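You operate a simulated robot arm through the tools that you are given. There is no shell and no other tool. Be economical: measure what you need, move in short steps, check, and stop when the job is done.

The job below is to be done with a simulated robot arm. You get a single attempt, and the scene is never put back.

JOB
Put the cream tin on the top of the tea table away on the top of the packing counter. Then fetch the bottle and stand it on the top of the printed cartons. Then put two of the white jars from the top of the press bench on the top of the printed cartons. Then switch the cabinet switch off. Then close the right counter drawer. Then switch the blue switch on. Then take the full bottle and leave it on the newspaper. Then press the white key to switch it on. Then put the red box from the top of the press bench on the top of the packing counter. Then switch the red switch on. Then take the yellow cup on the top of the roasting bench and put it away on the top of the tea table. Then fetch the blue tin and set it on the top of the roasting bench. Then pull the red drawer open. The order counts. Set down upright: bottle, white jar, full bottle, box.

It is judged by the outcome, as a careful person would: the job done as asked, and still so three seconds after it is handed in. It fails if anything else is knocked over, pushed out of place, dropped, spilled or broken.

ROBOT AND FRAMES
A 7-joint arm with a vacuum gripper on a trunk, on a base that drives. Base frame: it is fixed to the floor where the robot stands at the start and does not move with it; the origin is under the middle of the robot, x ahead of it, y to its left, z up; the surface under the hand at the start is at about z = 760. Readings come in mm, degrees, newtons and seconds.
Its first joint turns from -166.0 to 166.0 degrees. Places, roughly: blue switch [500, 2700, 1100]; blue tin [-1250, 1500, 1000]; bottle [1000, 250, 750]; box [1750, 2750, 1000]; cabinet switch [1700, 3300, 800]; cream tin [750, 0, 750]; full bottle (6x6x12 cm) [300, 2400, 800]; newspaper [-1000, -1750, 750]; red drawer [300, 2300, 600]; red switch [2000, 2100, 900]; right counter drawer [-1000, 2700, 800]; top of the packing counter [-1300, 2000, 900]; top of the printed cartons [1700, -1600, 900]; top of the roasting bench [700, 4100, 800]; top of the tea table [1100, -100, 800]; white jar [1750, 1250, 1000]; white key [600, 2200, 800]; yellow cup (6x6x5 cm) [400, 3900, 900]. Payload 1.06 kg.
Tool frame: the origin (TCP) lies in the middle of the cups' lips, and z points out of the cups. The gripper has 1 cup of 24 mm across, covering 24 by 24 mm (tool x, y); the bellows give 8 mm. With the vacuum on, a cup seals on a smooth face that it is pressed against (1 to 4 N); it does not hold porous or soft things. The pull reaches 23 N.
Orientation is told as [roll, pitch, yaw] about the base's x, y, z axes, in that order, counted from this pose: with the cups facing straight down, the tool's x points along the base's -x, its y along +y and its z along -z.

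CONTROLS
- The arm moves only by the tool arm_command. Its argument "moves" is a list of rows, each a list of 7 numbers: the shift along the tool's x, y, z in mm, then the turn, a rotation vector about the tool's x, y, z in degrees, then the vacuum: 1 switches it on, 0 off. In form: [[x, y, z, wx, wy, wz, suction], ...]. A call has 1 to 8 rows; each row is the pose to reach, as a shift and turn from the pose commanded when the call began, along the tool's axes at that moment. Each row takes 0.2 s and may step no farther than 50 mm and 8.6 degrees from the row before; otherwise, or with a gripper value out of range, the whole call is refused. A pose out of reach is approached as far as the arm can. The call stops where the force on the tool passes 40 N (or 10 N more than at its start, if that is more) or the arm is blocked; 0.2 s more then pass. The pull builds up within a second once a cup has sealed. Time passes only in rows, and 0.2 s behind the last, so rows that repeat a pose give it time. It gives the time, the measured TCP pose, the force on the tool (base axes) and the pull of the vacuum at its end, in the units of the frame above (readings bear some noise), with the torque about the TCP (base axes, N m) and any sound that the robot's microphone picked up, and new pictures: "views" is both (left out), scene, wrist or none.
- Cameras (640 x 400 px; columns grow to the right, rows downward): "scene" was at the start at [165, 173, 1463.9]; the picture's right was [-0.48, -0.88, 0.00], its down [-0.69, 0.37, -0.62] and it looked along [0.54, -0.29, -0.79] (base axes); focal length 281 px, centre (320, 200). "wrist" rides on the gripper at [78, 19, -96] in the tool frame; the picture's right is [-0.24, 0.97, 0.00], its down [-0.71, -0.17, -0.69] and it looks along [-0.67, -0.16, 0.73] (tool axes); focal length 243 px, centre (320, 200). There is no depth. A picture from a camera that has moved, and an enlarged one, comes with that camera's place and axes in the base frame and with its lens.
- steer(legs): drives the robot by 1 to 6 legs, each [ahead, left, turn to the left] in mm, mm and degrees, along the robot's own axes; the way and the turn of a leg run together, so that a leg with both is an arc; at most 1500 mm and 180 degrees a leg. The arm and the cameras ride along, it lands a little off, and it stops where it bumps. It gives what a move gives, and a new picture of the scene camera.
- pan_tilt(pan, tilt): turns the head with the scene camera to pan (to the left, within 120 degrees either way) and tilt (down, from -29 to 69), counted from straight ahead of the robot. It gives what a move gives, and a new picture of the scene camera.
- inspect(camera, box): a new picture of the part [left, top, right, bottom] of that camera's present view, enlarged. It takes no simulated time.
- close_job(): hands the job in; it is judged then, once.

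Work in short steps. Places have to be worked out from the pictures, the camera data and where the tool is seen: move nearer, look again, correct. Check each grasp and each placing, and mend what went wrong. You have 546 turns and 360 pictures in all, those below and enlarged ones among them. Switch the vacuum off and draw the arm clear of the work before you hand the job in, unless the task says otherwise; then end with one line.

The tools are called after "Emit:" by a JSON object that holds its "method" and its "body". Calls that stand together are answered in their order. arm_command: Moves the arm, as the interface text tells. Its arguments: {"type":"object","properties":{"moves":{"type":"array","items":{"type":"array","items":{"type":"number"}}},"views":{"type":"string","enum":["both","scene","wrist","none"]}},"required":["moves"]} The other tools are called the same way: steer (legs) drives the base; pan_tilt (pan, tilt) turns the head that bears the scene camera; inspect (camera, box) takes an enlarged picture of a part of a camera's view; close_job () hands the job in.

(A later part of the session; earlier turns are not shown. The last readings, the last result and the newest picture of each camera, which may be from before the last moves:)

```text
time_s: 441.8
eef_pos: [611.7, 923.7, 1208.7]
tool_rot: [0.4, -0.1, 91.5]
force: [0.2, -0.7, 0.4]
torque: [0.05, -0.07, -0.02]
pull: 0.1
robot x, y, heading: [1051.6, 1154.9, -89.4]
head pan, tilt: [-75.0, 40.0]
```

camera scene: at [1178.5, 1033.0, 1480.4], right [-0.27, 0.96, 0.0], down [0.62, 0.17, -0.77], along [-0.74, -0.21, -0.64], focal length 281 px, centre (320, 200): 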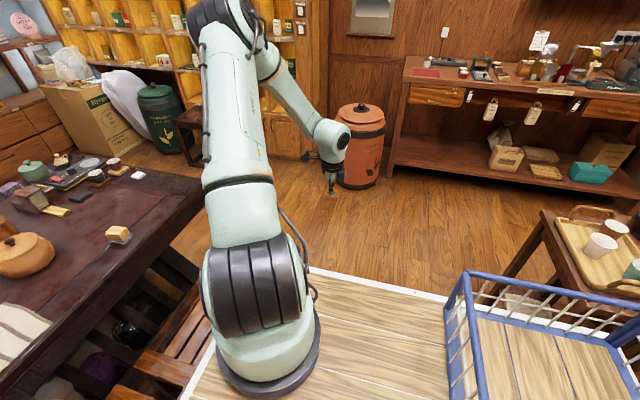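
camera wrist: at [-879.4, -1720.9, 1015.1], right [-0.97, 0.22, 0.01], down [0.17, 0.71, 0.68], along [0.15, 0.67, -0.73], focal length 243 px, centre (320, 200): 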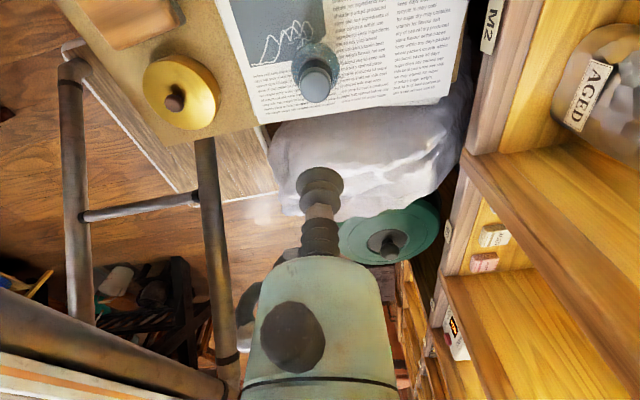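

All is fine there. I drive north along the aisle to the key.

Emit:
{"method": "steer", "body": {"legs": [[-1340, 0, -0.6]]}}

Emit:
{"method": "arm_command", "body": {"moves": [[0, 0, 0, 0, 0, 0, 0]], "views": "wrist"}}

```text
time_s: 448.5
eef_pos: [600.2, 2258.0, 1209.5]
tool_rot: [0.5, -0.1, 90.7]
force: [-0.6, 0.5, -0.5]
torque: [-0.01, -0.03, 0.02]
pull: 0.1
robot x, y, heading: [1043.1, 2482.5, -90.2]
head pan, tilt: [-75.0, 40.0]
camera scene: at [1168.2, 2359.7, 1480.4], right [-0.26, 0.97, 0.0], down [0.62, 0.17, -0.77], along [-0.74, -0.2, -0.64], focal length 281 px, centre (320, 200)
```

scene: 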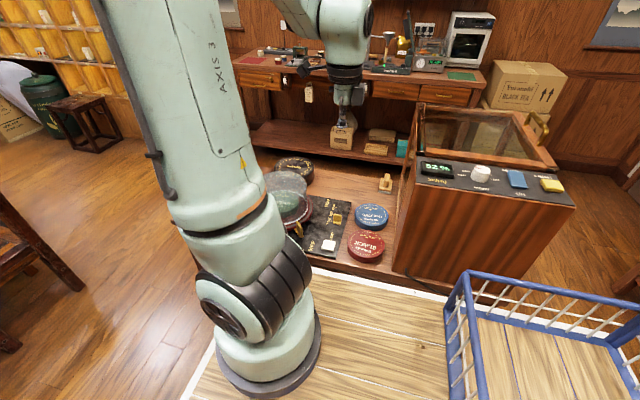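

```text
time_s: 448.9
eef_pos: [600.9, 2258.1, 1208.7]
tool_rot: [0.5, -0.1, 90.8]
force: [-0.8, 0.8, -0.3]
torque: [0.01, -0.01, -0.01]
pull: 0.0
robot x, y, heading: [1041.8, 2484.6, -89.9]
head pan, tilt: [-75.0, 40.0]
camera wrist: at [584.4, 2179.6, 1304.1], right [-0.97, 0.22, 0.01], down [0.17, 0.71, 0.68], along [0.15, 0.67, -0.73], focal length 243 px, centre (320, 200)
```

wrist: 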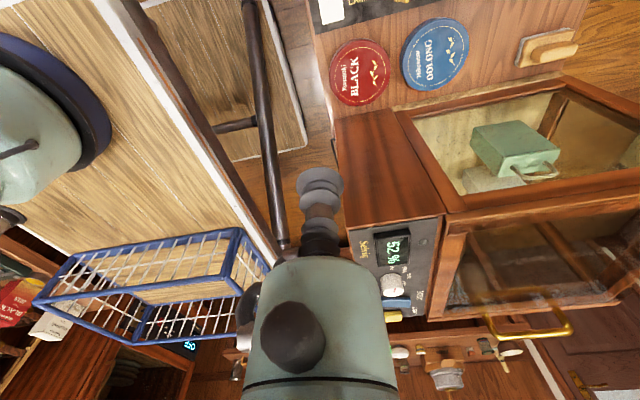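

I enlarge the plate to see the key's type.

Emit:
{"method": "inspect", "body": {"camera": "scene", "box": [280, 190, 400, 265]}}

```text
5.33 times, centred on (340, 228) of scene
camera zoom: at [1168.2, 2359.7, 1480.4], right [-0.26, 0.97, 0.0], down [0.62, 0.17, -0.77], along [-0.74, -0.2, -0.64], focal length 1499 px, centre (213, 53)
```

zoom: 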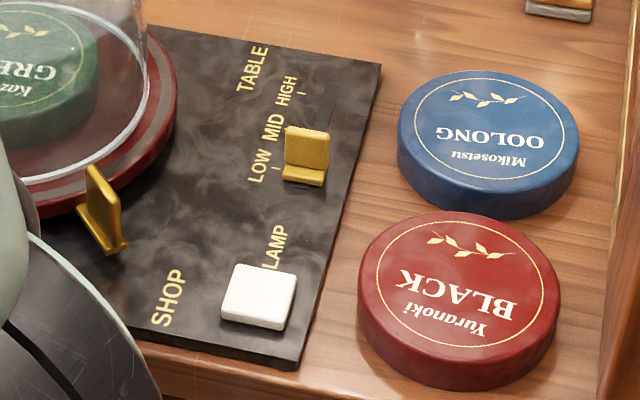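

The white LAMP key is a push key centred at [575, 2231], top z ≈777. I move over it and descend.

Emit:
{"method": "arm_command", "body": {"moves": [[13, 13, 35, 0, 0, 0, 0], [27, 26, 75, 0, 0, 0, 0], [27, 26, 120, 0, 0, 0, 0], [27, 26, 165, 0, 0, 0, 0], [27, 26, 210, 0, 0, 0, 0], [27, 26, 255, 0, 0, 0, 0], [27, 26, 300, 0, 0, 0, 0], [27, 26, 345, 0, 0, 0, 0]], "views": "wrist"}}

```text
time_s: 450.7
eef_pos: [572.9, 2233.3, 862.7]
tool_rot: [0.6, -0.1, 90.7]
force: [-0.2, 0.3, 0.4]
torque: [0.0, 0.02, -0.01]
pull: 0.1
robot x, y, heading: [1042.5, 2481.0, -89.9]
head pan, tilt: [-75.0, 40.0]
camera wrist: at [556.4, 2152.9, 958.5], right [-0.97, 0.22, 0.01], down [0.17, 0.71, 0.68], along [0.15, 0.67, -0.73], focal length 243 px, centre (320, 200)
```

wrist: 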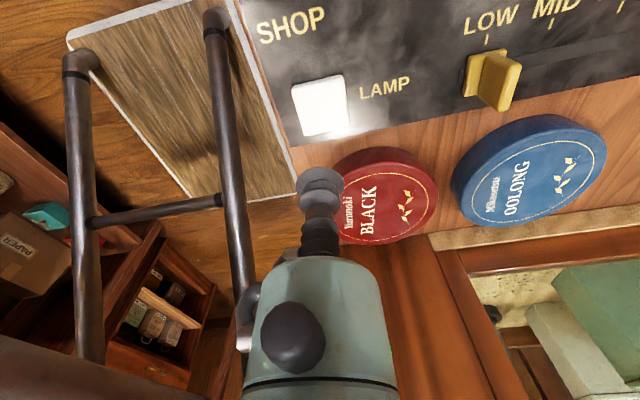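

The key is about 8 mm further south. I correct, then press down in small steps.

Emit:
{"method": "arm_command", "body": {"moves": [[8, 0, 40, 0, 0, 0, 0], [8, 0, 70, 0, 0, 0, 0], [8, 0, 80, 0, 0, 0, 0], [8, 0, 84, 0, 0, 0, 0], [8, 0, 88, 0, 0, 0, 0], [8, 0, 91, 0, 0, 0, 0]], "views": "wrist"}}

```text
time_s: 452.1
eef_pos: [570.9, 2222.9, 774.4]
tool_rot: [0.6, -0.1, 90.6]
force: [-0.1, 0.1, 0.6]
torque: [0.0, -0.01, 0.01]
pull: 0.0
robot x, y, heading: [1041.7, 2485.3, -89.9]
head pan, tilt: [-75.0, 40.0]
camera wrist: at [554.4, 2144.9, 868.5], right [-0.97, 0.22, 0.01], down [0.17, 0.71, 0.68], along [0.15, 0.67, -0.73], focal length 243 px, centre (320, 200)
```

wrist: 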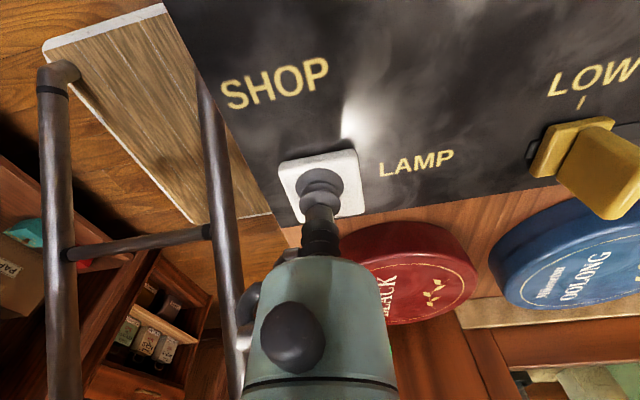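

The cup is right over the key, nearly touching. I press down.

Emit:
{"method": "arm_command", "body": {"moves": [[0, 0, 3, 0, 0, 0, 0], [0, 0, 6, 0, 0, 0, 0], [0, 0, 9, 0, 0, 0, 0], [0, 0, 11, 0, 0, 0, 0], [0, 0, 13, 0, 0, 0, 0]], "views": "wrist"}}

```text
time_s: 453.3
eef_pos: [571.4, 2223.0, 759.7]
tool_rot: [0.7, -0.1, 90.7]
force: [0.7, -0.1, 10.7]
torque: [0.05, 0.02, 0.0]
pull: 0.1
robot x, y, heading: [1039.0, 2482.1, -90.1]
head pan, tilt: [-75.0, 40.0]
heard: click
camera wrist: at [554.2, 2145.0, 855.6], right [-0.97, 0.22, 0.01], down [0.17, 0.71, 0.68], along [0.15, 0.67, -0.73], focal length 243 px, centre (320, 200)
```

wrist: 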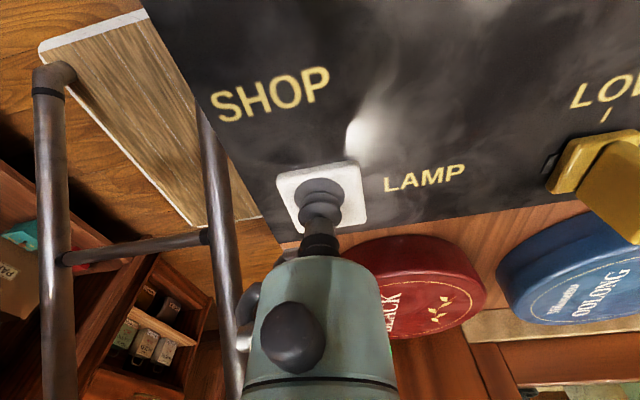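

A click was heard. I rise and check the key.

Emit:
{"method": "arm_command", "body": {"moves": [[0, 0, -20, 0, 0, 0, 0], [0, 0, -65, 0, 0, 0, 0], [0, 0, -110, 0, 0, 0, 0], [0, 0, -155, 0, 0, 0, 0], [0, 0, -200, 0, 0, 0, 0], [0, 0, -245, 0, 0, 0, 0], [0, 0, -290, 0, 0, 0, 0], [0, 0, -335, 0, 0, 0, 0]], "views": "scene"}}

Emit:
{"method": "inspect", "body": {"camera": "scene", "box": [280, 190, 400, 265]}}

```text
time_s: 455.1
eef_pos: [573.5, 2223.6, 1095.4]
tool_rot: [0.6, -0.1, 90.7]
force: [-0.3, -0.1, 0.3]
torque: [0.03, -0.01, 0.01]
pull: 0.0
robot x, y, heading: [1043.7, 2483.5, -90.0]
head pan, tilt: [-75.0, 40.0]
camera scene: at [1167.8, 2359.4, 1480.5], right [-0.26, 0.97, 0.0], down [0.62, 0.17, -0.77], along [-0.74, -0.2, -0.64], focal length 281 px, centre (320, 200)
```

scene: 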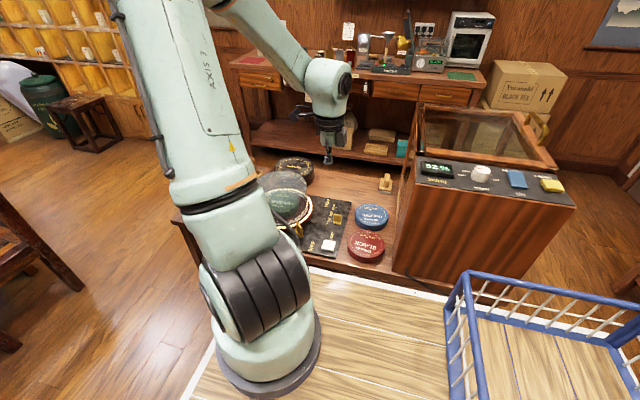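

```text
5.33 times, centred on (340, 228) of scene
camera zoom: at [1167.8, 2359.4, 1480.5], right [-0.26, 0.97, 0.0], down [0.62, 0.17, -0.77], along [-0.74, -0.2, -0.64], focal length 1499 px, centre (213, 53)
```

zoom: 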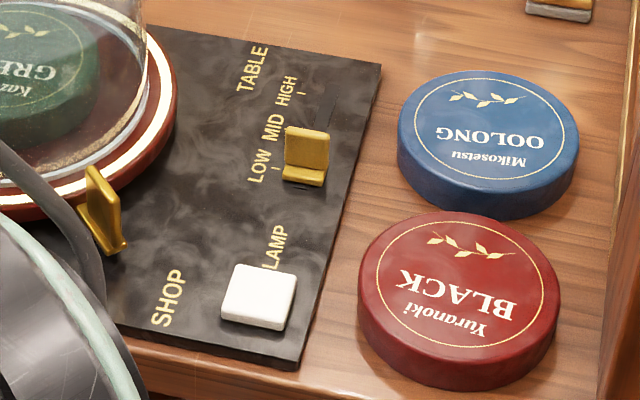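

The lamp ring is lit — the key is on. Next the red box on the press bench: I raise and tuck the arm, then turn round in the aisle so that the bench is on my right.

Emit:
{"method": "arm_command", "body": {"moves": [[-10, 0, -40, 0, 0, 0, 0], [-20, -10, -80, 0, 0, 0, 0], [-25, -20, -120, 0, 0, 0, 0], [-25, -20, -160, 0, 0, 0, 0]], "views": "none"}}

```text
time_s: 456.1
eef_pos: [594.8, 2247.7, 1254.6]
tool_rot: [0.5, -0.1, 90.7]
force: [-0.8, 0.0, 0.4]
torque: [0.01, 0.0, 0.01]
pull: 0.0
robot x, y, heading: [1039.6, 2489.1, -90.0]
head pan, tilt: [-75.0, 40.0]
```

Emit:
{"method": "steer", "body": {"legs": [[150, 90, 0], [0, 0, 90], [0, 0, 90]]}}

```text
time_s: 465.2
eef_pos: [1575.6, 2574.0, 1253.2]
tool_rot: [0.5, -0.2, -88.6]
force: [0.6, -0.2, 1.0]
torque: [0.03, 0.04, -0.02]
pull: 0.1
robot x, y, heading: [1135.4, 2333.9, 90.7]
head pan, tilt: [-75.0, 40.0]
camera scene: at [1000.8, 2453.0, 1480.4], right [0.27, -0.96, 0.0], down [-0.62, -0.17, -0.77], along [0.74, 0.21, -0.64], focal length 281 px, centre (320, 200)
```

scene: 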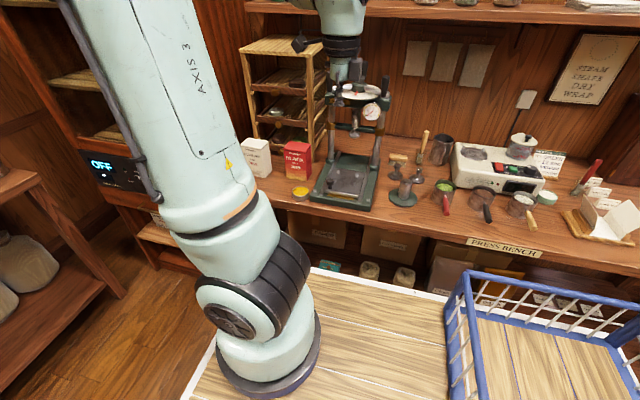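

The red box is near [1854, 2781]. I move 170 mm ahead and 120 mm right to have it in easy reach, then look with the wrist camera.

Emit:
{"method": "steer", "body": {"legs": [[170, -120, -0.7]]}}

Emit:
{"method": "arm_command", "body": {"moves": [[0, 0, 0, 0, 0, 0, 0]], "views": "wrist"}}

```text
time_s: 466.9
eef_pos: [1698.2, 2740.4, 1253.0]
tool_rot: [0.5, -0.1, -89.4]
force: [0.8, 0.9, -1.6]
torque: [0.01, 0.01, -0.01]
pull: 0.0
robot x, y, heading: [1251.0, 2507.6, 89.9]
head pan, tilt: [-75.0, 40.0]
camera scene: at [1121.6, 2626.8, 1480.4], right [0.26, -0.97, 0.0], down [-0.62, -0.17, -0.77], along [0.74, 0.2, -0.64], focal length 281 px, centre (320, 200)
```

scene: 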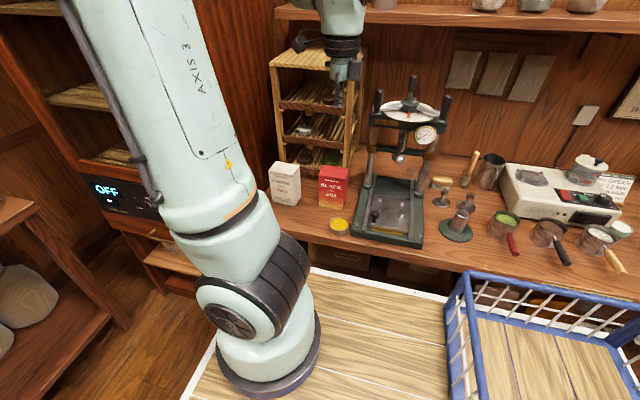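

```text
time_s: 467.2
eef_pos: [1697.1, 2739.1, 1254.5]
tool_rot: [0.6, -0.1, -89.4]
force: [1.2, 0.2, -0.4]
torque: [0.02, -0.03, 0.02]
pull: 0.1
robot x, y, heading: [1251.7, 2503.0, 90.0]
head pan, tilt: [-75.0, 40.0]
camera wrist: at [1715.6, 2818.4, 1349.0], right [0.97, -0.22, 0.01], down [-0.17, -0.71, 0.68], along [-0.15, -0.67, -0.73], focal length 243 px, centre (320, 200)
```

wrist: 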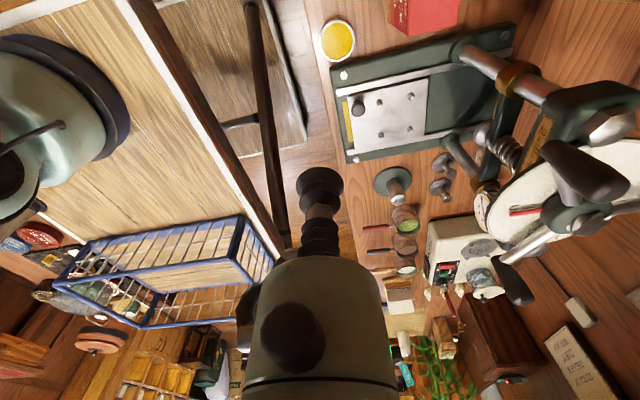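

I enlarge the red box in both views.

Emit:
{"method": "inspect", "body": {"camera": "scene", "box": [250, 140, 410, 240]}}

Emit:
{"method": "inspect", "body": {"camera": "wrist", "box": [300, 0, 500, 125]}}

```text
4.00 times, centred on (330, 190) of scene
camera zoom: at [1121.6, 2626.8, 1480.4], right [0.26, -0.97, 0.0], down [-0.62, -0.17, -0.77], along [0.74, 0.2, -0.64], focal length 1124 px, centre (280, 240)
```

zoom: 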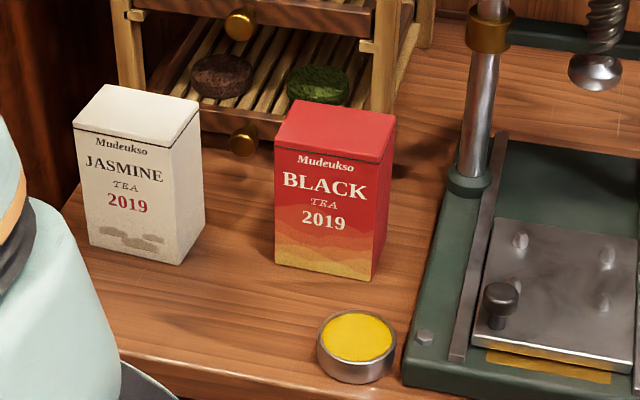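

```text
3.20 times, centred on (400, 62) of wrist
camera zoom: at [1715.6, 2818.4, 1349.0], right [0.97, -0.22, 0.01], down [-0.17, -0.71, 0.68], along [-0.15, -0.67, -0.73], focal length 776 px, centre (64, 640)
```

zoom: 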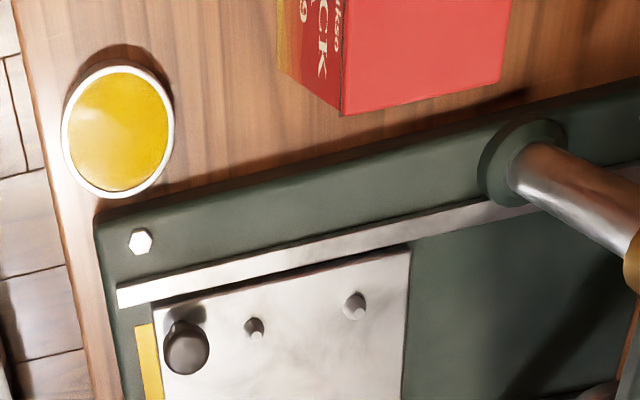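

Box top: centre [1847, 2777, 977], about 68 × 80 mm. A tray rack stands just behind, so I'll grip a bit toward the near-south side, at [1832, 2768]. I move above it at z 1100.

Emit:
{"method": "arm_command", "body": {"moves": [[6, 27, 15, 0, 0, 0, 0], [11, 54, 35, 0, 0, 0, 0], [17, 81, 65, 0, 0, 0, 0], [22, 108, 95, 0, 0, 0, 0], [28, 135, 125, 0, 0, 0, 0], [28, 135, 155, 0, 0, 0, 0]], "views": "both"}}

```text
time_s: 468.6
eef_pos: [1834.8, 2769.6, 1101.3]
tool_rot: [0.6, -0.2, -89.4]
force: [-0.4, 0.0, -0.1]
torque: [0.0, -0.04, 0.0]
pull: 0.0
robot x, y, heading: [1248.5, 2506.2, 90.0]
head pan, tilt: [-75.0, 40.0]
camera scene: at [1121.4, 2626.5, 1480.4], right [0.26, -0.97, 0.0], down [-0.62, -0.17, -0.77], along [0.74, 0.2, -0.64], focal length 281 px, centre (320, 200)
camera wrist: at [1852.6, 2848.1, 1195.5], right [0.97, -0.22, 0.01], down [-0.17, -0.71, 0.68], along [-0.15, -0.67, -0.73], focal length 243 px, centre (320, 200)
```

scene: 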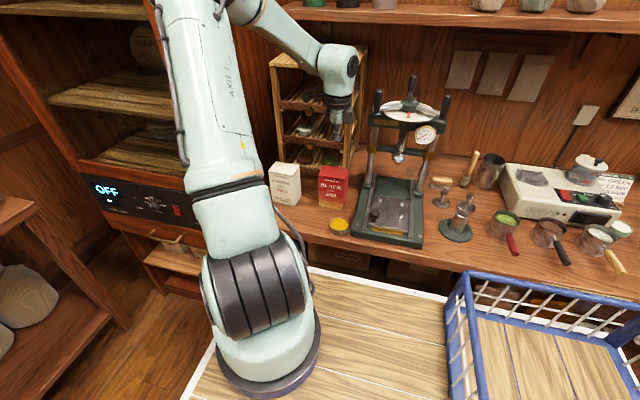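
wrist: 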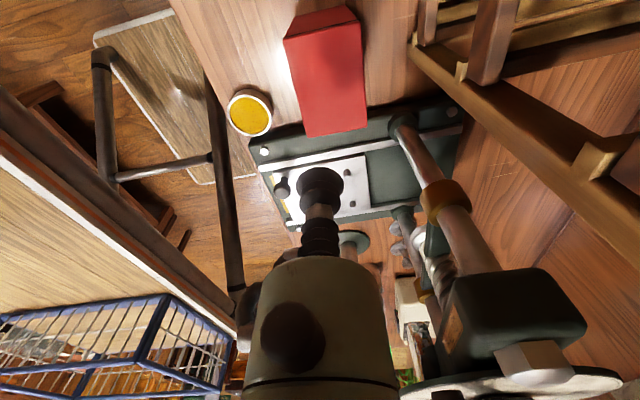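

The cup will land on the box top, about 18 mm from its west edge. I go down with the vacuum on.

Emit:
{"method": "arm_command", "body": {"moves": [[0, 3, 40, 0, 0, 0, 0], [0, 3, 80, 0, 0, 0, 0], [0, 3, 110, 0, 0, 0, 1], [0, 3, 119, 0, 0, 0, 1], [0, 3, 123, 0, 0, 0, 1], [0, 3, 126, 0, 0, 0, 1], [0, 3, 126, 0, 0, 0, 1], [0, 3, 126, 0, 0, 0, 1]], "views": "both"}}

```text
time_s: 470.4
eef_pos: [1838.1, 2768.9, 974.1]
tool_rot: [0.6, 0.0, -89.4]
force: [-3.1, -4.8, 12.3]
torque: [-0.02, 0.02, -0.02]
pull: 22.8
robot x, y, heading: [1254.5, 2506.3, 89.8]
head pan, tilt: [-75.0, 40.0]
camera scene: at [1121.1, 2626.3, 1480.4], right [0.26, -0.97, 0.0], down [-0.62, -0.17, -0.77], along [0.74, 0.2, -0.64], focal length 281 px, centre (320, 200)
camera wrist: at [1855.8, 2846.8, 1069.1], right [0.97, -0.23, 0.01], down [-0.17, -0.71, 0.68], along [-0.15, -0.67, -0.73], focal length 243 px, centre (320, 200)
```

scene: 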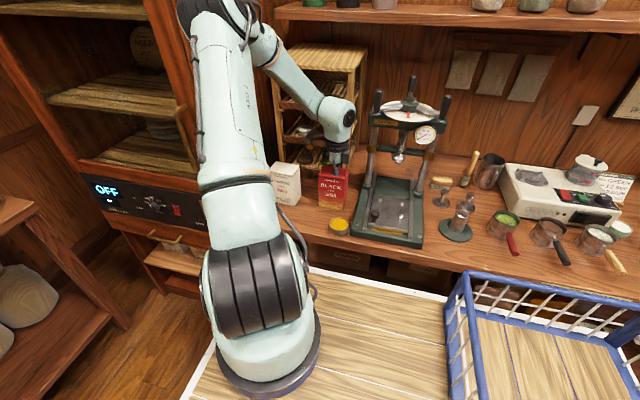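
wrist: 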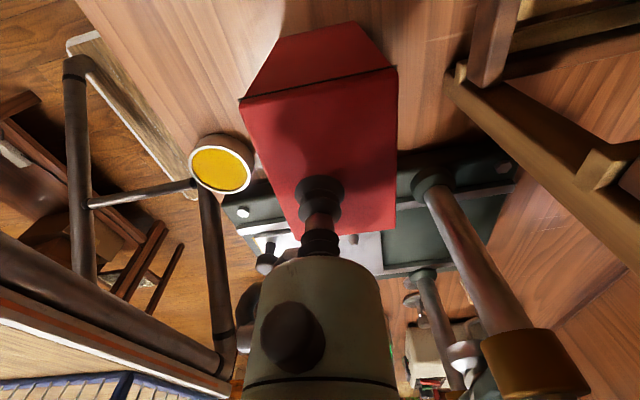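

Sealed. I lift straight up with a slight drift toward me.

Emit:
{"method": "arm_command", "body": {"moves": [[0, 0, -8, 0, 0, 0, 1], [0, 0, -35, 0, 0, 0, 1], [0, -5, -78, 0, 0, 0, 1], [0, -10, -122, 0, 0, 0, 1], [0, -25, -165, 0, 0, 0, 1], [0, -45, -205, 0, 0, 0, 1], [0, -65, -245, 0, 0, 0, 1], [-5, -100, -270, 0, 0, 0, 1]], "views": "both"}}

```text
time_s: 472.2
eef_pos: [1736.4, 2763.1, 1242.7]
tool_rot: [0.4, -0.1, -89.3]
force: [-0.6, 0.5, -1.0]
torque: [-0.04, 0.07, 0.01]
pull: 22.4
robot x, y, heading: [1251.1, 2507.8, 89.9]
head pan, tilt: [-75.0, 40.0]
camera scene: at [1122.4, 2627.3, 1480.5], right [0.26, -0.97, 0.0], down [-0.62, -0.17, -0.77], along [0.74, 0.2, -0.64], focal length 281 px, centre (320, 200)
camera wrist: at [1754.6, 2842.2, 1337.6], right [0.97, -0.22, 0.01], down [-0.17, -0.71, 0.68], along [-0.15, -0.67, -0.73], focal length 243 px, centre (320, 200)
```

scene: 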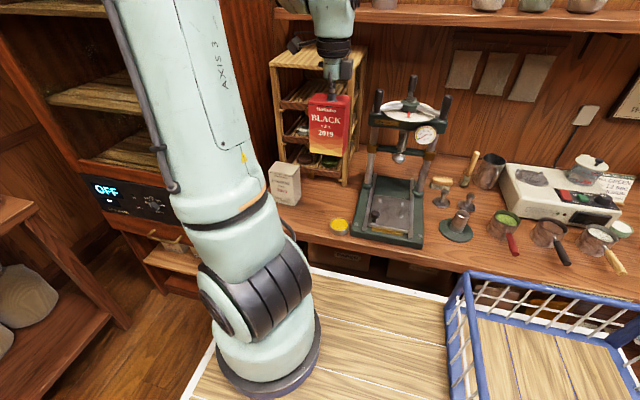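
wrist: 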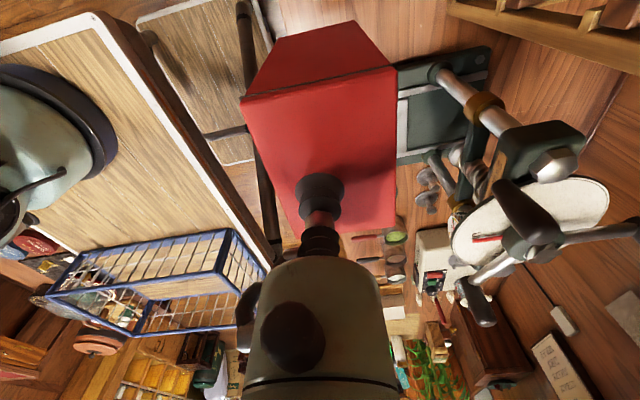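

The red box is held. I drive north round the island to the packing counter and turn round on the open floor there.

Emit:
{"method": "steer", "body": {"legs": [[0, 230, 0], [650, 0, 0], [0, 1370, 0]]}}

```text
time_s: 483.6
eef_pos: [150.3, 3418.9, 1242.4]
tool_rot: [0.6, -0.1, -90.2]
force: [0.0, -0.9, -1.3]
torque: [-0.04, 0.05, -0.01]
pull: 22.4
robot x, y, heading: [-343.1, 3168.2, 89.0]
head pan, tilt: [-75.0, 40.0]
camera scene: at [-466.9, 3292.3, 1480.4], right [0.24, -0.97, 0.0], down [-0.62, -0.16, -0.77], along [0.74, 0.19, -0.64], focal length 281 px, centre (320, 200)
```

scene: 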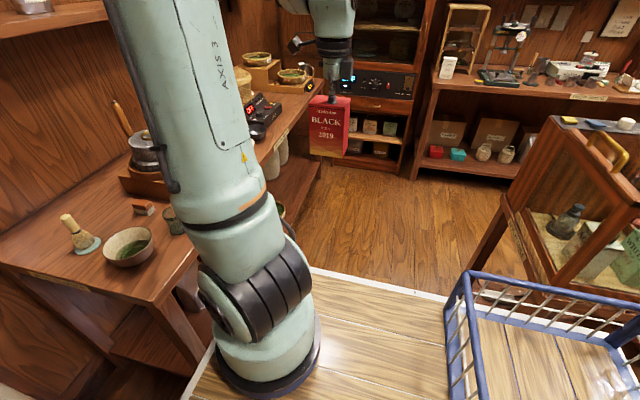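

I turn right twice (arm sweeps over free floor), then drive south along the counter.

Emit:
{"method": "steer", "body": {"legs": [[0, 0, -90], [0, 0, -89], [1450, 0, 0]]}}

Emit:
{"method": "pan_tilt", "body": {"pan": -55, "tilt": 40}}

```text
time_s: 498.4
eef_pos: [-827.2, 1465.3, 1243.1]
tool_rot: [0.5, 0.0, 90.3]
force: [-0.4, 0.1, -1.7]
torque: [0.01, -0.02, -0.01]
pull: 22.7
robot x, y, heading: [-336.0, 1721.4, -90.4]
head pan, tilt: [-75.0, 40.0]
camera scene: at [-214.0, 1596.0, 1480.4], right [-0.25, 0.97, 0.0], down [0.62, 0.16, -0.77], along [-0.74, -0.19, -0.64], focal length 281 px, centre (320, 200)
```

scene: 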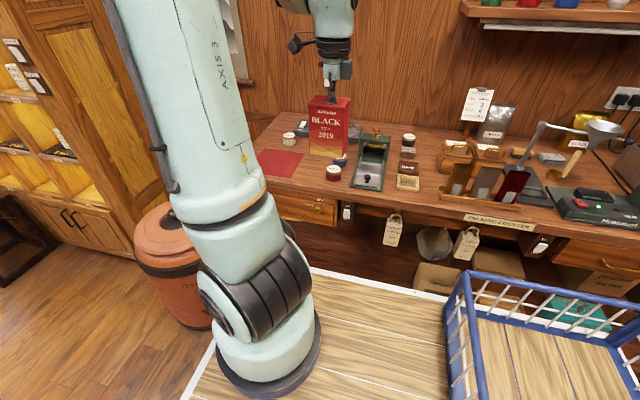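

```text
time_s: 499.2
eef_pos: [-826.2, 1464.9, 1242.7]
tool_rot: [0.5, -0.1, 90.2]
force: [-0.3, -0.1, -1.8]
torque: [0.0, -0.01, -0.04]
pull: 23.0
robot x, y, heading: [-340.6, 1722.8, -90.4]
head pan, tilt: [-55.0, 40.0]
camera scene: at [-201.8, 1569.2, 1480.4], right [-0.57, 0.82, 0.0], down [0.53, 0.36, -0.77], along [-0.63, -0.43, -0.64], focal length 281 px, centre (320, 200)
```

scene: 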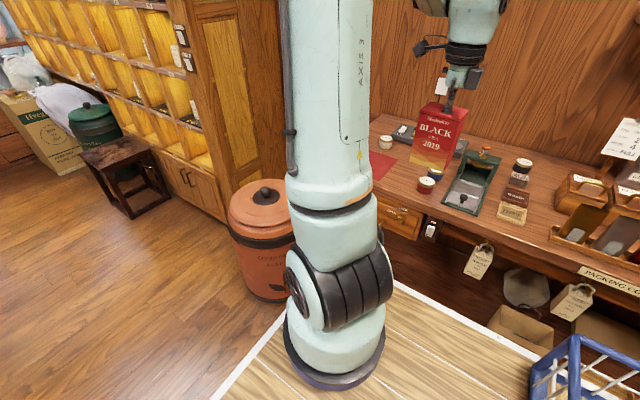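

I move in: 140 mm ahead and 280 mm right, with the free spot [-1235, 1325] then in reach.

Emit:
{"method": "steer", "body": {"legs": [[140, 0, 0.4], [0, -280, 0]]}}

Emit:
{"method": "arm_command", "body": {"moves": [[0, 40, 0, 0, 0, 0, 1], [0, 80, 0, 0, 0, 0, 1], [0, 115, 20, 0, 0, 0, 1]], "views": "both"}}

```text
time_s: 502.1
eef_pos: [-1104.6, 1321.7, 1241.6]
tool_rot: [0.5, -0.2, 90.7]
force: [0.5, -0.2, -1.3]
torque: [-0.01, -0.02, 0.02]
pull: 22.9
robot x, y, heading: [-617.7, 1580.2, -89.9]
head pan, tilt: [-55.0, 40.0]
camera scene: at [-480.8, 1429.6, 1480.4], right [-0.57, 0.82, 0.0], down [0.53, 0.37, -0.77], along [-0.63, -0.44, -0.64], focal length 281 px, centre (320, 200)
```

scene: 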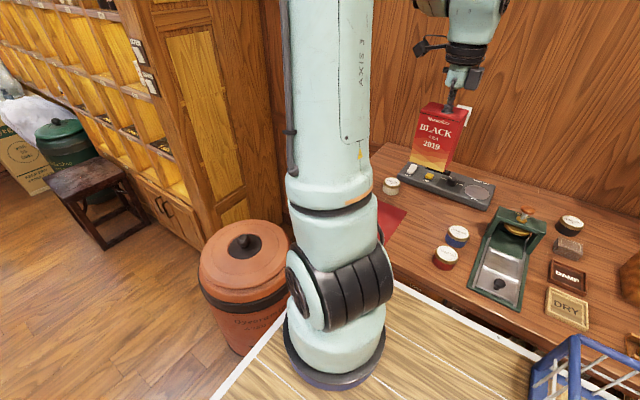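

```text
time_s: 502.9
eef_pos: [-1219.4, 1319.2, 1224.6]
tool_rot: [0.6, -0.1, 90.8]
force: [0.4, 0.5, -0.8]
torque: [0.0, -0.02, -0.02]
pull: 23.1
robot x, y, heading: [-618.2, 1581.3, -90.0]
head pan, tilt: [-55.0, 40.0]
camera scene: at [-480.0, 1429.7, 1480.4], right [-0.57, 0.82, 0.0], down [0.53, 0.37, -0.77], along [-0.63, -0.44, -0.64], focal length 281 px, centre (320, 200)
camera wrist: at [-1236.3, 1240.9, 1319.9], right [-0.98, 0.22, 0.01], down [0.17, 0.71, 0.68], along [0.14, 0.67, -0.73], focal length 243 px, centre (320, 200)
```

scene: 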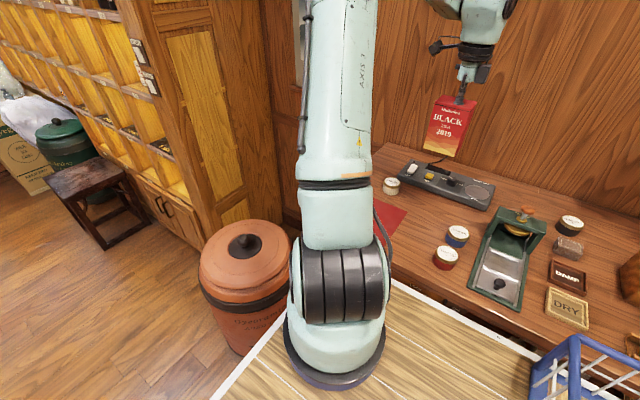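
wrist: 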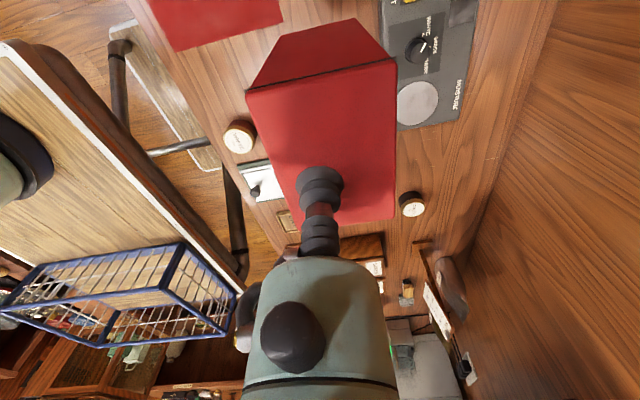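

The free spot lies between the mat, tray, tin and blue tin. I aim the box centre at [-1212, 1335] and lower.

Emit:
{"method": "arm_command", "body": {"moves": [[-12, -8, 30, 0, 0, 0, 1], [-24, -16, 65, 0, 0, 0, 1], [-24, -16, 105, 0, 0, 0, 1], [-24, -16, 145, 0, 0, 0, 1], [-24, -16, 180, 0, 0, 0, 1]], "views": "both"}}

```text
time_s: 504.1
eef_pos: [-1206.2, 1344.4, 1042.7]
tool_rot: [0.6, -0.1, 90.8]
force: [0.0, 0.3, -1.8]
torque: [-0.01, -0.04, 0.0]
pull: 23.1
robot x, y, heading: [-617.1, 1580.0, -89.9]
head pan, tilt: [-55.0, 40.0]
camera scene: at [-480.5, 1429.7, 1480.4], right [-0.57, 0.82, 0.0], down [0.53, 0.37, -0.77], along [-0.63, -0.44, -0.64], focal length 281 px, centre (320, 200)
camera wrist: at [-1222.0, 1265.8, 1138.0], right [-0.97, 0.22, 0.01], down [0.17, 0.71, 0.68], along [0.15, 0.67, -0.73], focal length 243 px, centre (320, 200)
```

scene: 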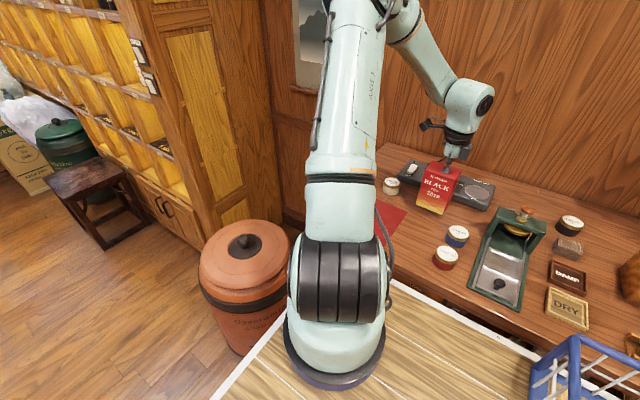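
wrist: 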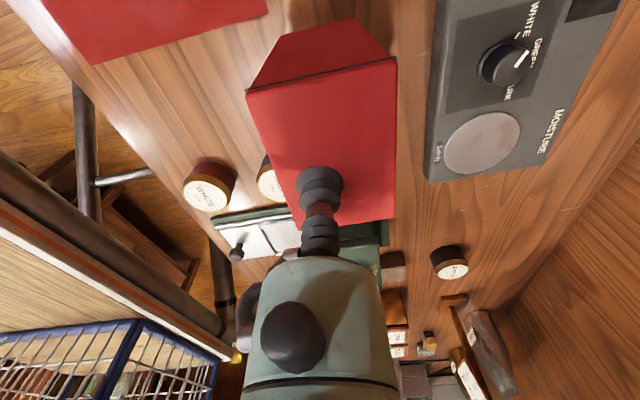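

Good position. I lower in small steps to contact (expected near z 995).

Emit:
{"method": "arm_command", "body": {"moves": [[0, 0, 25, 0, 0, 0, 1], [0, 0, 37, 0, 0, 0, 1], [0, 0, 42, 0, 0, 0, 1], [0, 0, 46, 0, 0, 0, 1], [0, 0, 49, 0, 0, 0, 1]], "views": "none"}}

```text
time_s: 505.1
eef_pos: [-1206.7, 1345.2, 1001.3]
tool_rot: [0.9, -0.1, 90.7]
force: [5.6, -1.2, 18.8]
torque: [-0.03, 0.08, 0.05]
pull: 22.9
robot x, y, heading: [-616.8, 1579.5, -89.9]
head pan, tilt: [-55.0, 40.0]
stopped in row 5: the force on the tool passed its limit at 47 N (the readings are from after the stop); the commanded pose is now the measured one
```

It stands on the counter. I ease off, release and rise.

Emit:
{"method": "arm_command", "body": {"moves": [[0, 0, -3, 0, 0, 0, 1], [0, 0, -3, 0, 0, 0, 0], [0, 0, -3, 0, 0, 0, 0], [0, 0, -3, 0, 0, 0, 0], [0, 0, -12, 0, 0, 0, 0], [0, 0, -50, 0, 0, 0, 0], [0, 0, -95, 0, 0, 0, 0], [0, 0, -140, 0, 0, 0, 0]], "views": "both"}}

```text
time_s: 506.9
eef_pos: [-1205.3, 1343.9, 1140.1]
tool_rot: [0.7, -0.1, 90.7]
force: [0.2, -0.9, 0.0]
torque: [-0.03, 0.0, 0.0]
pull: 0.1
robot x, y, heading: [-617.9, 1579.7, -89.8]
head pan, tilt: [-55.0, 40.0]
camera scene: at [-481.0, 1429.4, 1480.5], right [-0.57, 0.82, 0.0], down [0.53, 0.37, -0.77], along [-0.63, -0.44, -0.64], focal length 281 px, centre (320, 200)
camera wrist: at [-1221.8, 1265.7, 1235.1], right [-0.97, 0.22, 0.01], down [0.17, 0.71, 0.68], along [0.14, 0.67, -0.73], focal length 243 px, centre (320, 200)
```

scene: 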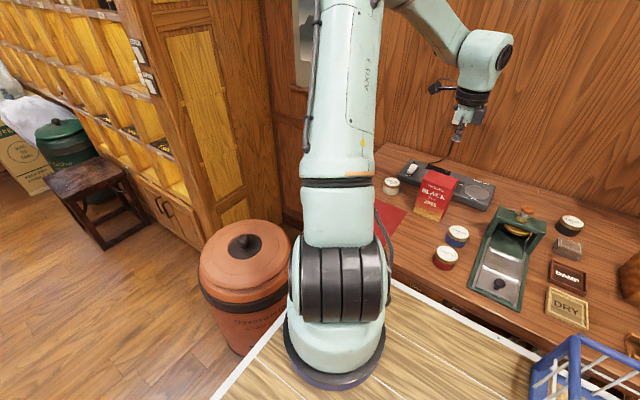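
wrist: 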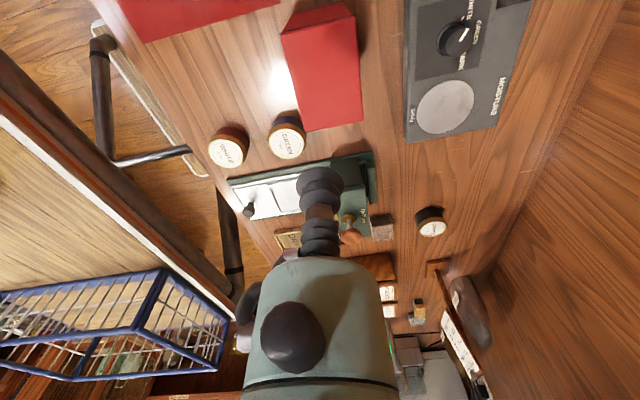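

The red box stands on the counter. Next the red switch on the press bench machine. I tuck the arm first.

Emit:
{"method": "arm_command", "body": {"moves": [[0, -35, -30, 0, 0, 0, 0], [0, -70, -60, 0, 0, 0, 0], [0, -105, -90, 0, 0, 0, 0], [0, -140, -100, 0, 0, 0, 0]], "views": "none"}}

```text
time_s: 507.9
eef_pos: [-1062.8, 1343.8, 1237.8]
tool_rot: [0.7, -0.3, 90.7]
force: [0.0, -1.2, 0.7]
torque: [0.08, -0.03, 0.01]
pull: 0.1
robot x, y, heading: [-618.8, 1578.8, -90.3]
head pan, tilt: [-55.0, 40.0]
```

Emit:
{"method": "steer", "body": {"legs": [[0, 300, 0], [410, 0, 0], [0, 1440, 0], [-180, 0, 0], [0, 0, 90], [0, 0, 90]]}}

Emit:
{"method": "pan_tilt", "body": {"pan": -60, "tilt": 35}}

```text
time_s: 527.5
eef_pos: [1563.4, 1576.7, 1238.7]
tool_rot: [0.7, -0.1, -90.8]
force: [-1.3, 0.0, -0.1]
torque: [0.0, 0.0, 0.01]
pull: 0.1
robot x, y, heading: [1110.4, 1354.5, 88.7]
head pan, tilt: [-55.0, 40.0]
camera scene: at [976.2, 1507.7, 1480.4], right [0.55, -0.83, 0.0], down [-0.54, -0.35, -0.77], along [0.64, 0.42, -0.64], focal length 281 px, centre (320, 200)
```

scene: 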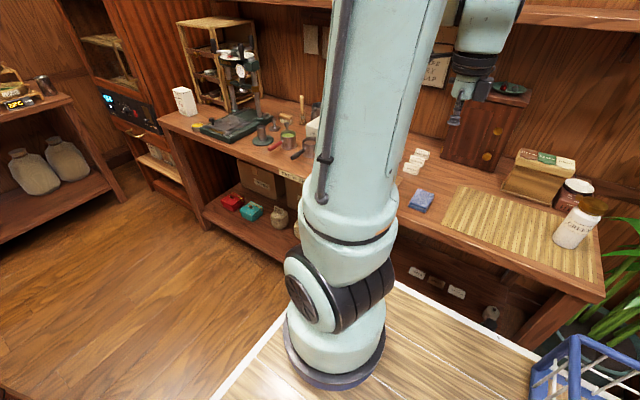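

```text
time_s: 528.2
eef_pos: [1564.5, 1576.7, 1238.7]
tool_rot: [0.8, -0.2, -91.0]
force: [-0.6, -0.3, 0.2]
torque: [0.0, 0.02, 0.01]
pull: 0.0
robot x, y, heading: [1114.0, 1357.8, 88.3]
head pan, tilt: [-60.0, 35.0]
camera scene: at [982.7, 1502.8, 1488.0], right [0.48, -0.88, 0.0], down [-0.5, -0.27, -0.82], along [0.72, 0.39, -0.57], focal length 281 px, centre (320, 200)
```

scene: 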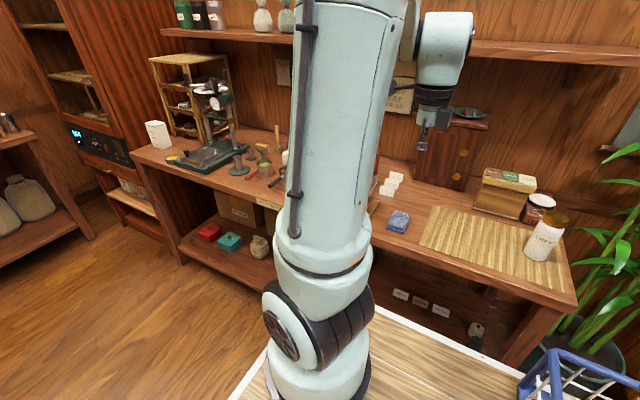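

I drive ahead about 450 mm to be alongside the machine and look.

Emit:
{"method": "steer", "body": {"legs": [[450, 0, 1.6]]}}

Emit:
{"method": "pan_tilt", "body": {"pan": -80, "tilt": 35}}

```text
time_s: 530.9
eef_pos: [1564.5, 2039.4, 1238.6]
tool_rot: [0.7, -0.2, -89.6]
force: [0.4, -0.2, 0.4]
torque: [0.03, -0.01, 0.01]
pull: 0.1
robot x, y, heading: [1120.1, 1811.5, 90.0]
head pan, tilt: [-60.0, 35.0]
camera scene: at [985.8, 1951.9, 1488.0], right [0.5, -0.87, 0.0], down [-0.5, -0.29, -0.82], along [0.71, 0.41, -0.57], focal length 281 px, centre (320, 200)
```

scene: 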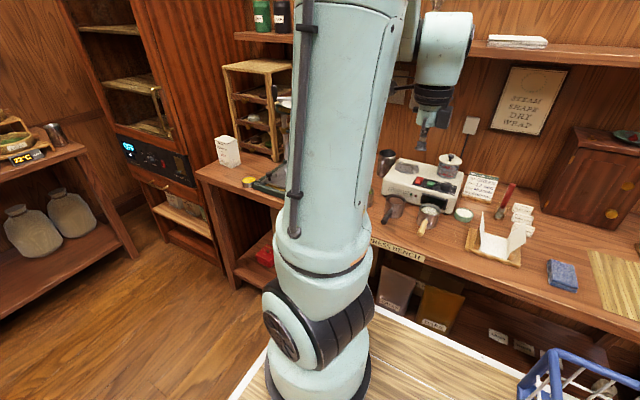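

```text
time_s: 531.8
eef_pos: [1564.2, 2042.5, 1239.2]
tool_rot: [0.9, -0.1, -89.5]
force: [0.0, 0.1, -0.1]
torque: [-0.01, -0.01, 0.01]
pull: 0.2
robot x, y, heading: [1120.2, 1806.3, 89.7]
head pan, tilt: [-80.0, 35.0]
camera scene: at [996.1, 1923.1, 1488.0], right [0.17, -0.99, 0.0], down [-0.57, -0.1, -0.82], along [0.81, 0.14, -0.57], focal length 281 px, centre (320, 200)
```

scene: 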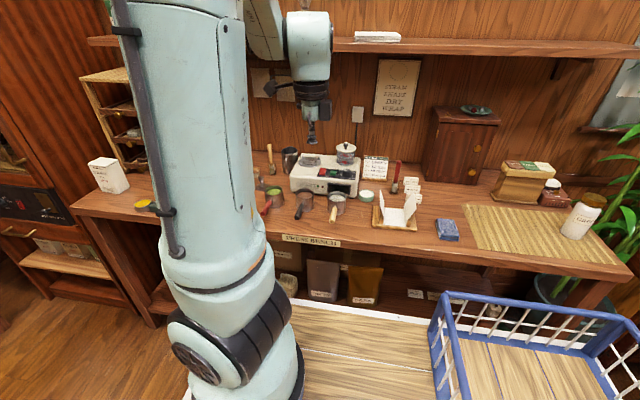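

Emit:
{"method": "inspect", "body": {"camera": "scene", "box": [256, 130, 416, 230]}}

Emit:
{"method": "arm_command", "body": {"moves": [[0, 40, 0, 0, 0, 0, 0], [0, 80, 0, 0, 0, 0, 0], [0, 120, 0, 0, 0, 0, 0], [0, 160, 0, 0, 0, 0, 0]], "views": "wrist"}}

```text
4.00 times, centred on (336, 180) of scene
camera zoom: at [996.1, 1923.1, 1488.0], right [0.17, -0.99, 0.0], down [-0.57, -0.1, -0.82], along [0.81, 0.14, -0.57], focal length 1124 px, centre (256, 280)
```

zoom: 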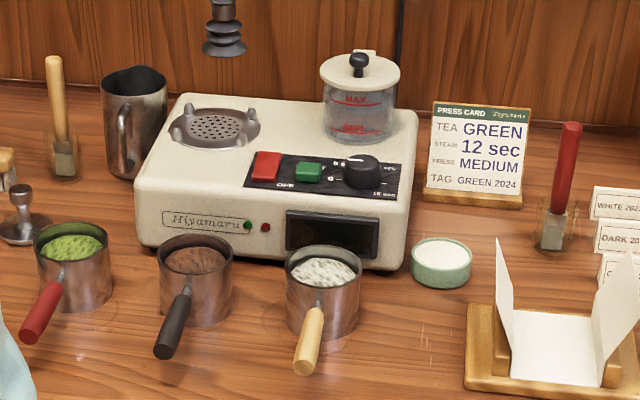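

```text
time_s: 532.8
eef_pos: [1723.1, 2042.1, 1240.1]
tool_rot: [0.8, 0.0, -89.6]
force: [-0.7, -0.4, 0.2]
torque: [0.02, -0.03, 0.0]
pull: 0.2
robot x, y, heading: [1120.6, 1808.4, 90.0]
head pan, tilt: [-80.0, 35.0]
camera wrist: at [1741.1, 2121.3, 1335.8], right [0.97, -0.23, 0.01], down [-0.18, -0.71, 0.68], along [-0.14, -0.67, -0.73], focal length 243 px, centre (320, 200)
```

wrist: 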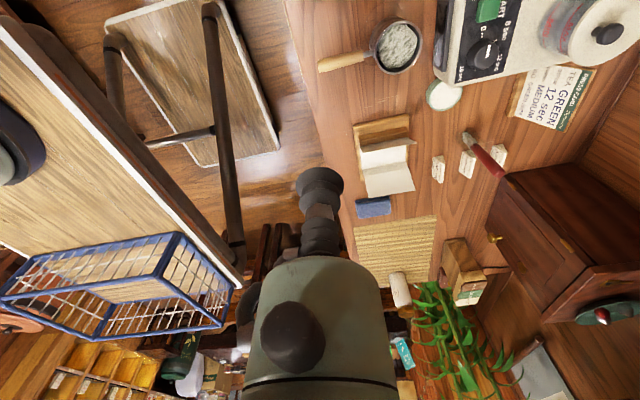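

The red rocker and green START button sit on the machine's top plate. I zoom in more.

Emit:
{"method": "inspect", "body": {"camera": "scene", "box": [310, 158, 366, 193]}}

```text
11.43 times, centred on (338, 176) of scene
camera zoom: at [995.6, 1922.9, 1488.0], right [0.17, -0.99, 0.0], down [-0.56, -0.1, -0.82], along [0.81, 0.14, -0.57], focal length 3212 px, centre (114, 480)
```

zoom: 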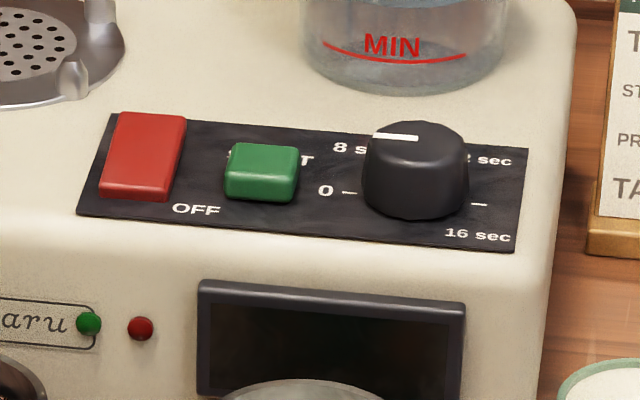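

The rocker's near side is marked OFF and is down; its far (east) half must be pressed. It's at about [1927, 2074, 965]. I move 200 mm closer.

Emit:
{"method": "steer", "body": {"legs": [[0, -200, 0]]}}

Emit:
{"method": "arm_command", "body": {"moves": [[45, -10, 0, 0, 0, 0, 0], [75, -20, 20, 0, 0, 0, 0], [75, -20, 60, 0, 0, 0, 0]], "views": "wrist"}}

Emit:
{"method": "inspect", "body": {"camera": "scene", "box": [200, 130, 360, 230]}}

```text
time_s: 534.4
eef_pos: [1925.7, 2042.4, 1241.2]
tool_rot: [0.8, -0.1, -89.5]
force: [0.0, 0.1, 0.3]
torque: [0.0, 0.02, 0.0]
pull: 0.0
robot x, y, heading: [1320.1, 1810.1, 90.0]
head pan, tilt: [-80.0, 35.0]
camera scene: at [1198.4, 1922.6, 1488.0], right [0.17, -0.99, 0.0], down [-0.57, -0.1, -0.82], along [0.81, 0.14, -0.57], focal length 281 px, centre (320, 200)
```

scene: 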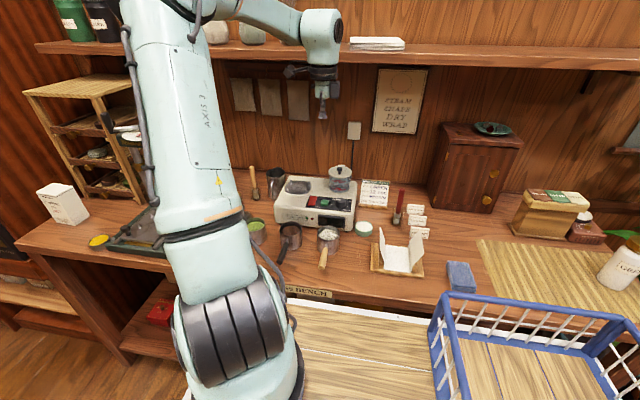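

```text
time_s: 535.1
eef_pos: [1904.2, 2118.1, 1181.1]
tool_rot: [0.9, -0.1, -89.5]
force: [0.5, -0.1, -0.4]
torque: [0.01, -0.02, -0.02]
pull: 0.1
robot x, y, heading: [1323.9, 1807.2, 89.7]
head pan, tilt: [-80.0, 35.0]
camera wrist: at [1922.8, 2196.8, 1276.0], right [0.97, -0.23, 0.02], down [-0.18, -0.71, 0.68], along [-0.14, -0.67, -0.73], focal length 243 px, centre (320, 200)
```

wrist: 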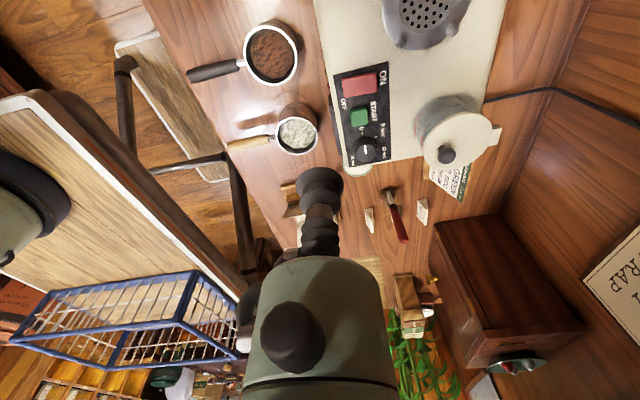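

```text
4.00 times, centred on (280, 180) of scene
camera zoom: at [1198.1, 1922.3, 1488.0], right [0.17, -0.99, 0.0], down [-0.56, -0.1, -0.82], along [0.81, 0.14, -0.57], focal length 1124 px, centre (480, 280)
```

zoom: 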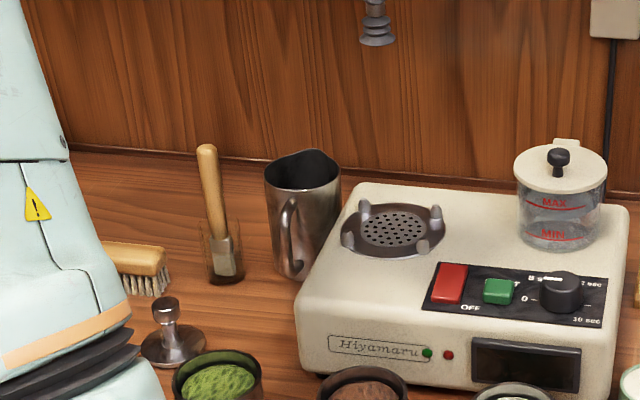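

The red rocker centre is [1957, 2079, 949]; its ON half is around x 1968. The water jar stands close to the south, so I turn the tool yaw back by 90° so that its box points away from the jar.

Emit:
{"method": "arm_command", "body": {"moves": [[0, 0, 0, 0, 0, -8.3, 0], [0, 0, 0, 0, 0, -16.6, 0], [0, 0, 0, 0, 0, -25, 0], [0, 0, 0, 0, 0, -33.3, 0], [0, 0, 0, 0, 0, -41.6, 0], [0, 0, 0, 0, 0, -50, 0], [0, 0, 0, 0, 0, -58.3, 0], [0, 0, 0, 0, 0, -66, 0]], "views": "none"}}

Emit:
{"method": "arm_command", "body": {"moves": [[0, 0, 0, 0, 0, -8, 0], [0, 0, 0, 0, 0, -16, 0], [0, 0, 0, 0, 0, -24, 0]], "views": "wrist"}}

```text
time_s: 537.0
eef_pos: [1905.9, 2117.9, 1180.7]
tool_rot: [0.3, -0.8, -23.4]
force: [-0.5, 0.6, 0.8]
torque: [0.0, 0.02, -0.01]
pull: 0.0
robot x, y, heading: [1326.1, 1808.0, 90.0]
head pan, tilt: [-80.0, 35.0]
```

```text
time_s: 537.8
eef_pos: [1905.5, 2117.2, 1179.9]
tool_rot: [-0.1, -0.8, 0.7]
force: [0.1, 0.4, 0.5]
torque: [0.02, 0.02, 0.0]
pull: 0.1
robot x, y, heading: [1324.9, 1807.4, 89.9]
head pan, tilt: [-80.0, 35.0]
camera wrist: at [1826.6, 2135.7, 1274.1], right [0.22, 0.97, 0.0], down [0.7, -0.16, 0.7], along [0.68, -0.15, -0.72], focal length 243 px, centre (320, 200)
```

wrist: 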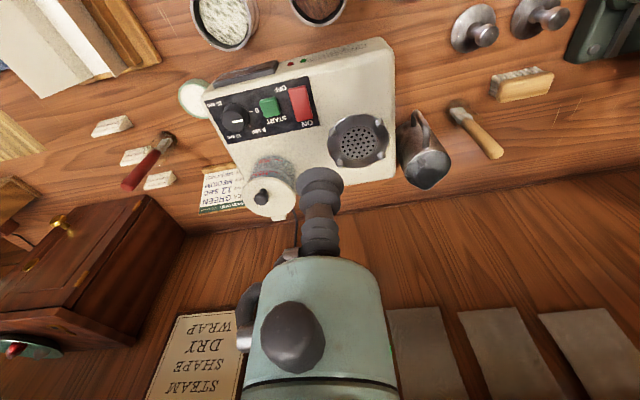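

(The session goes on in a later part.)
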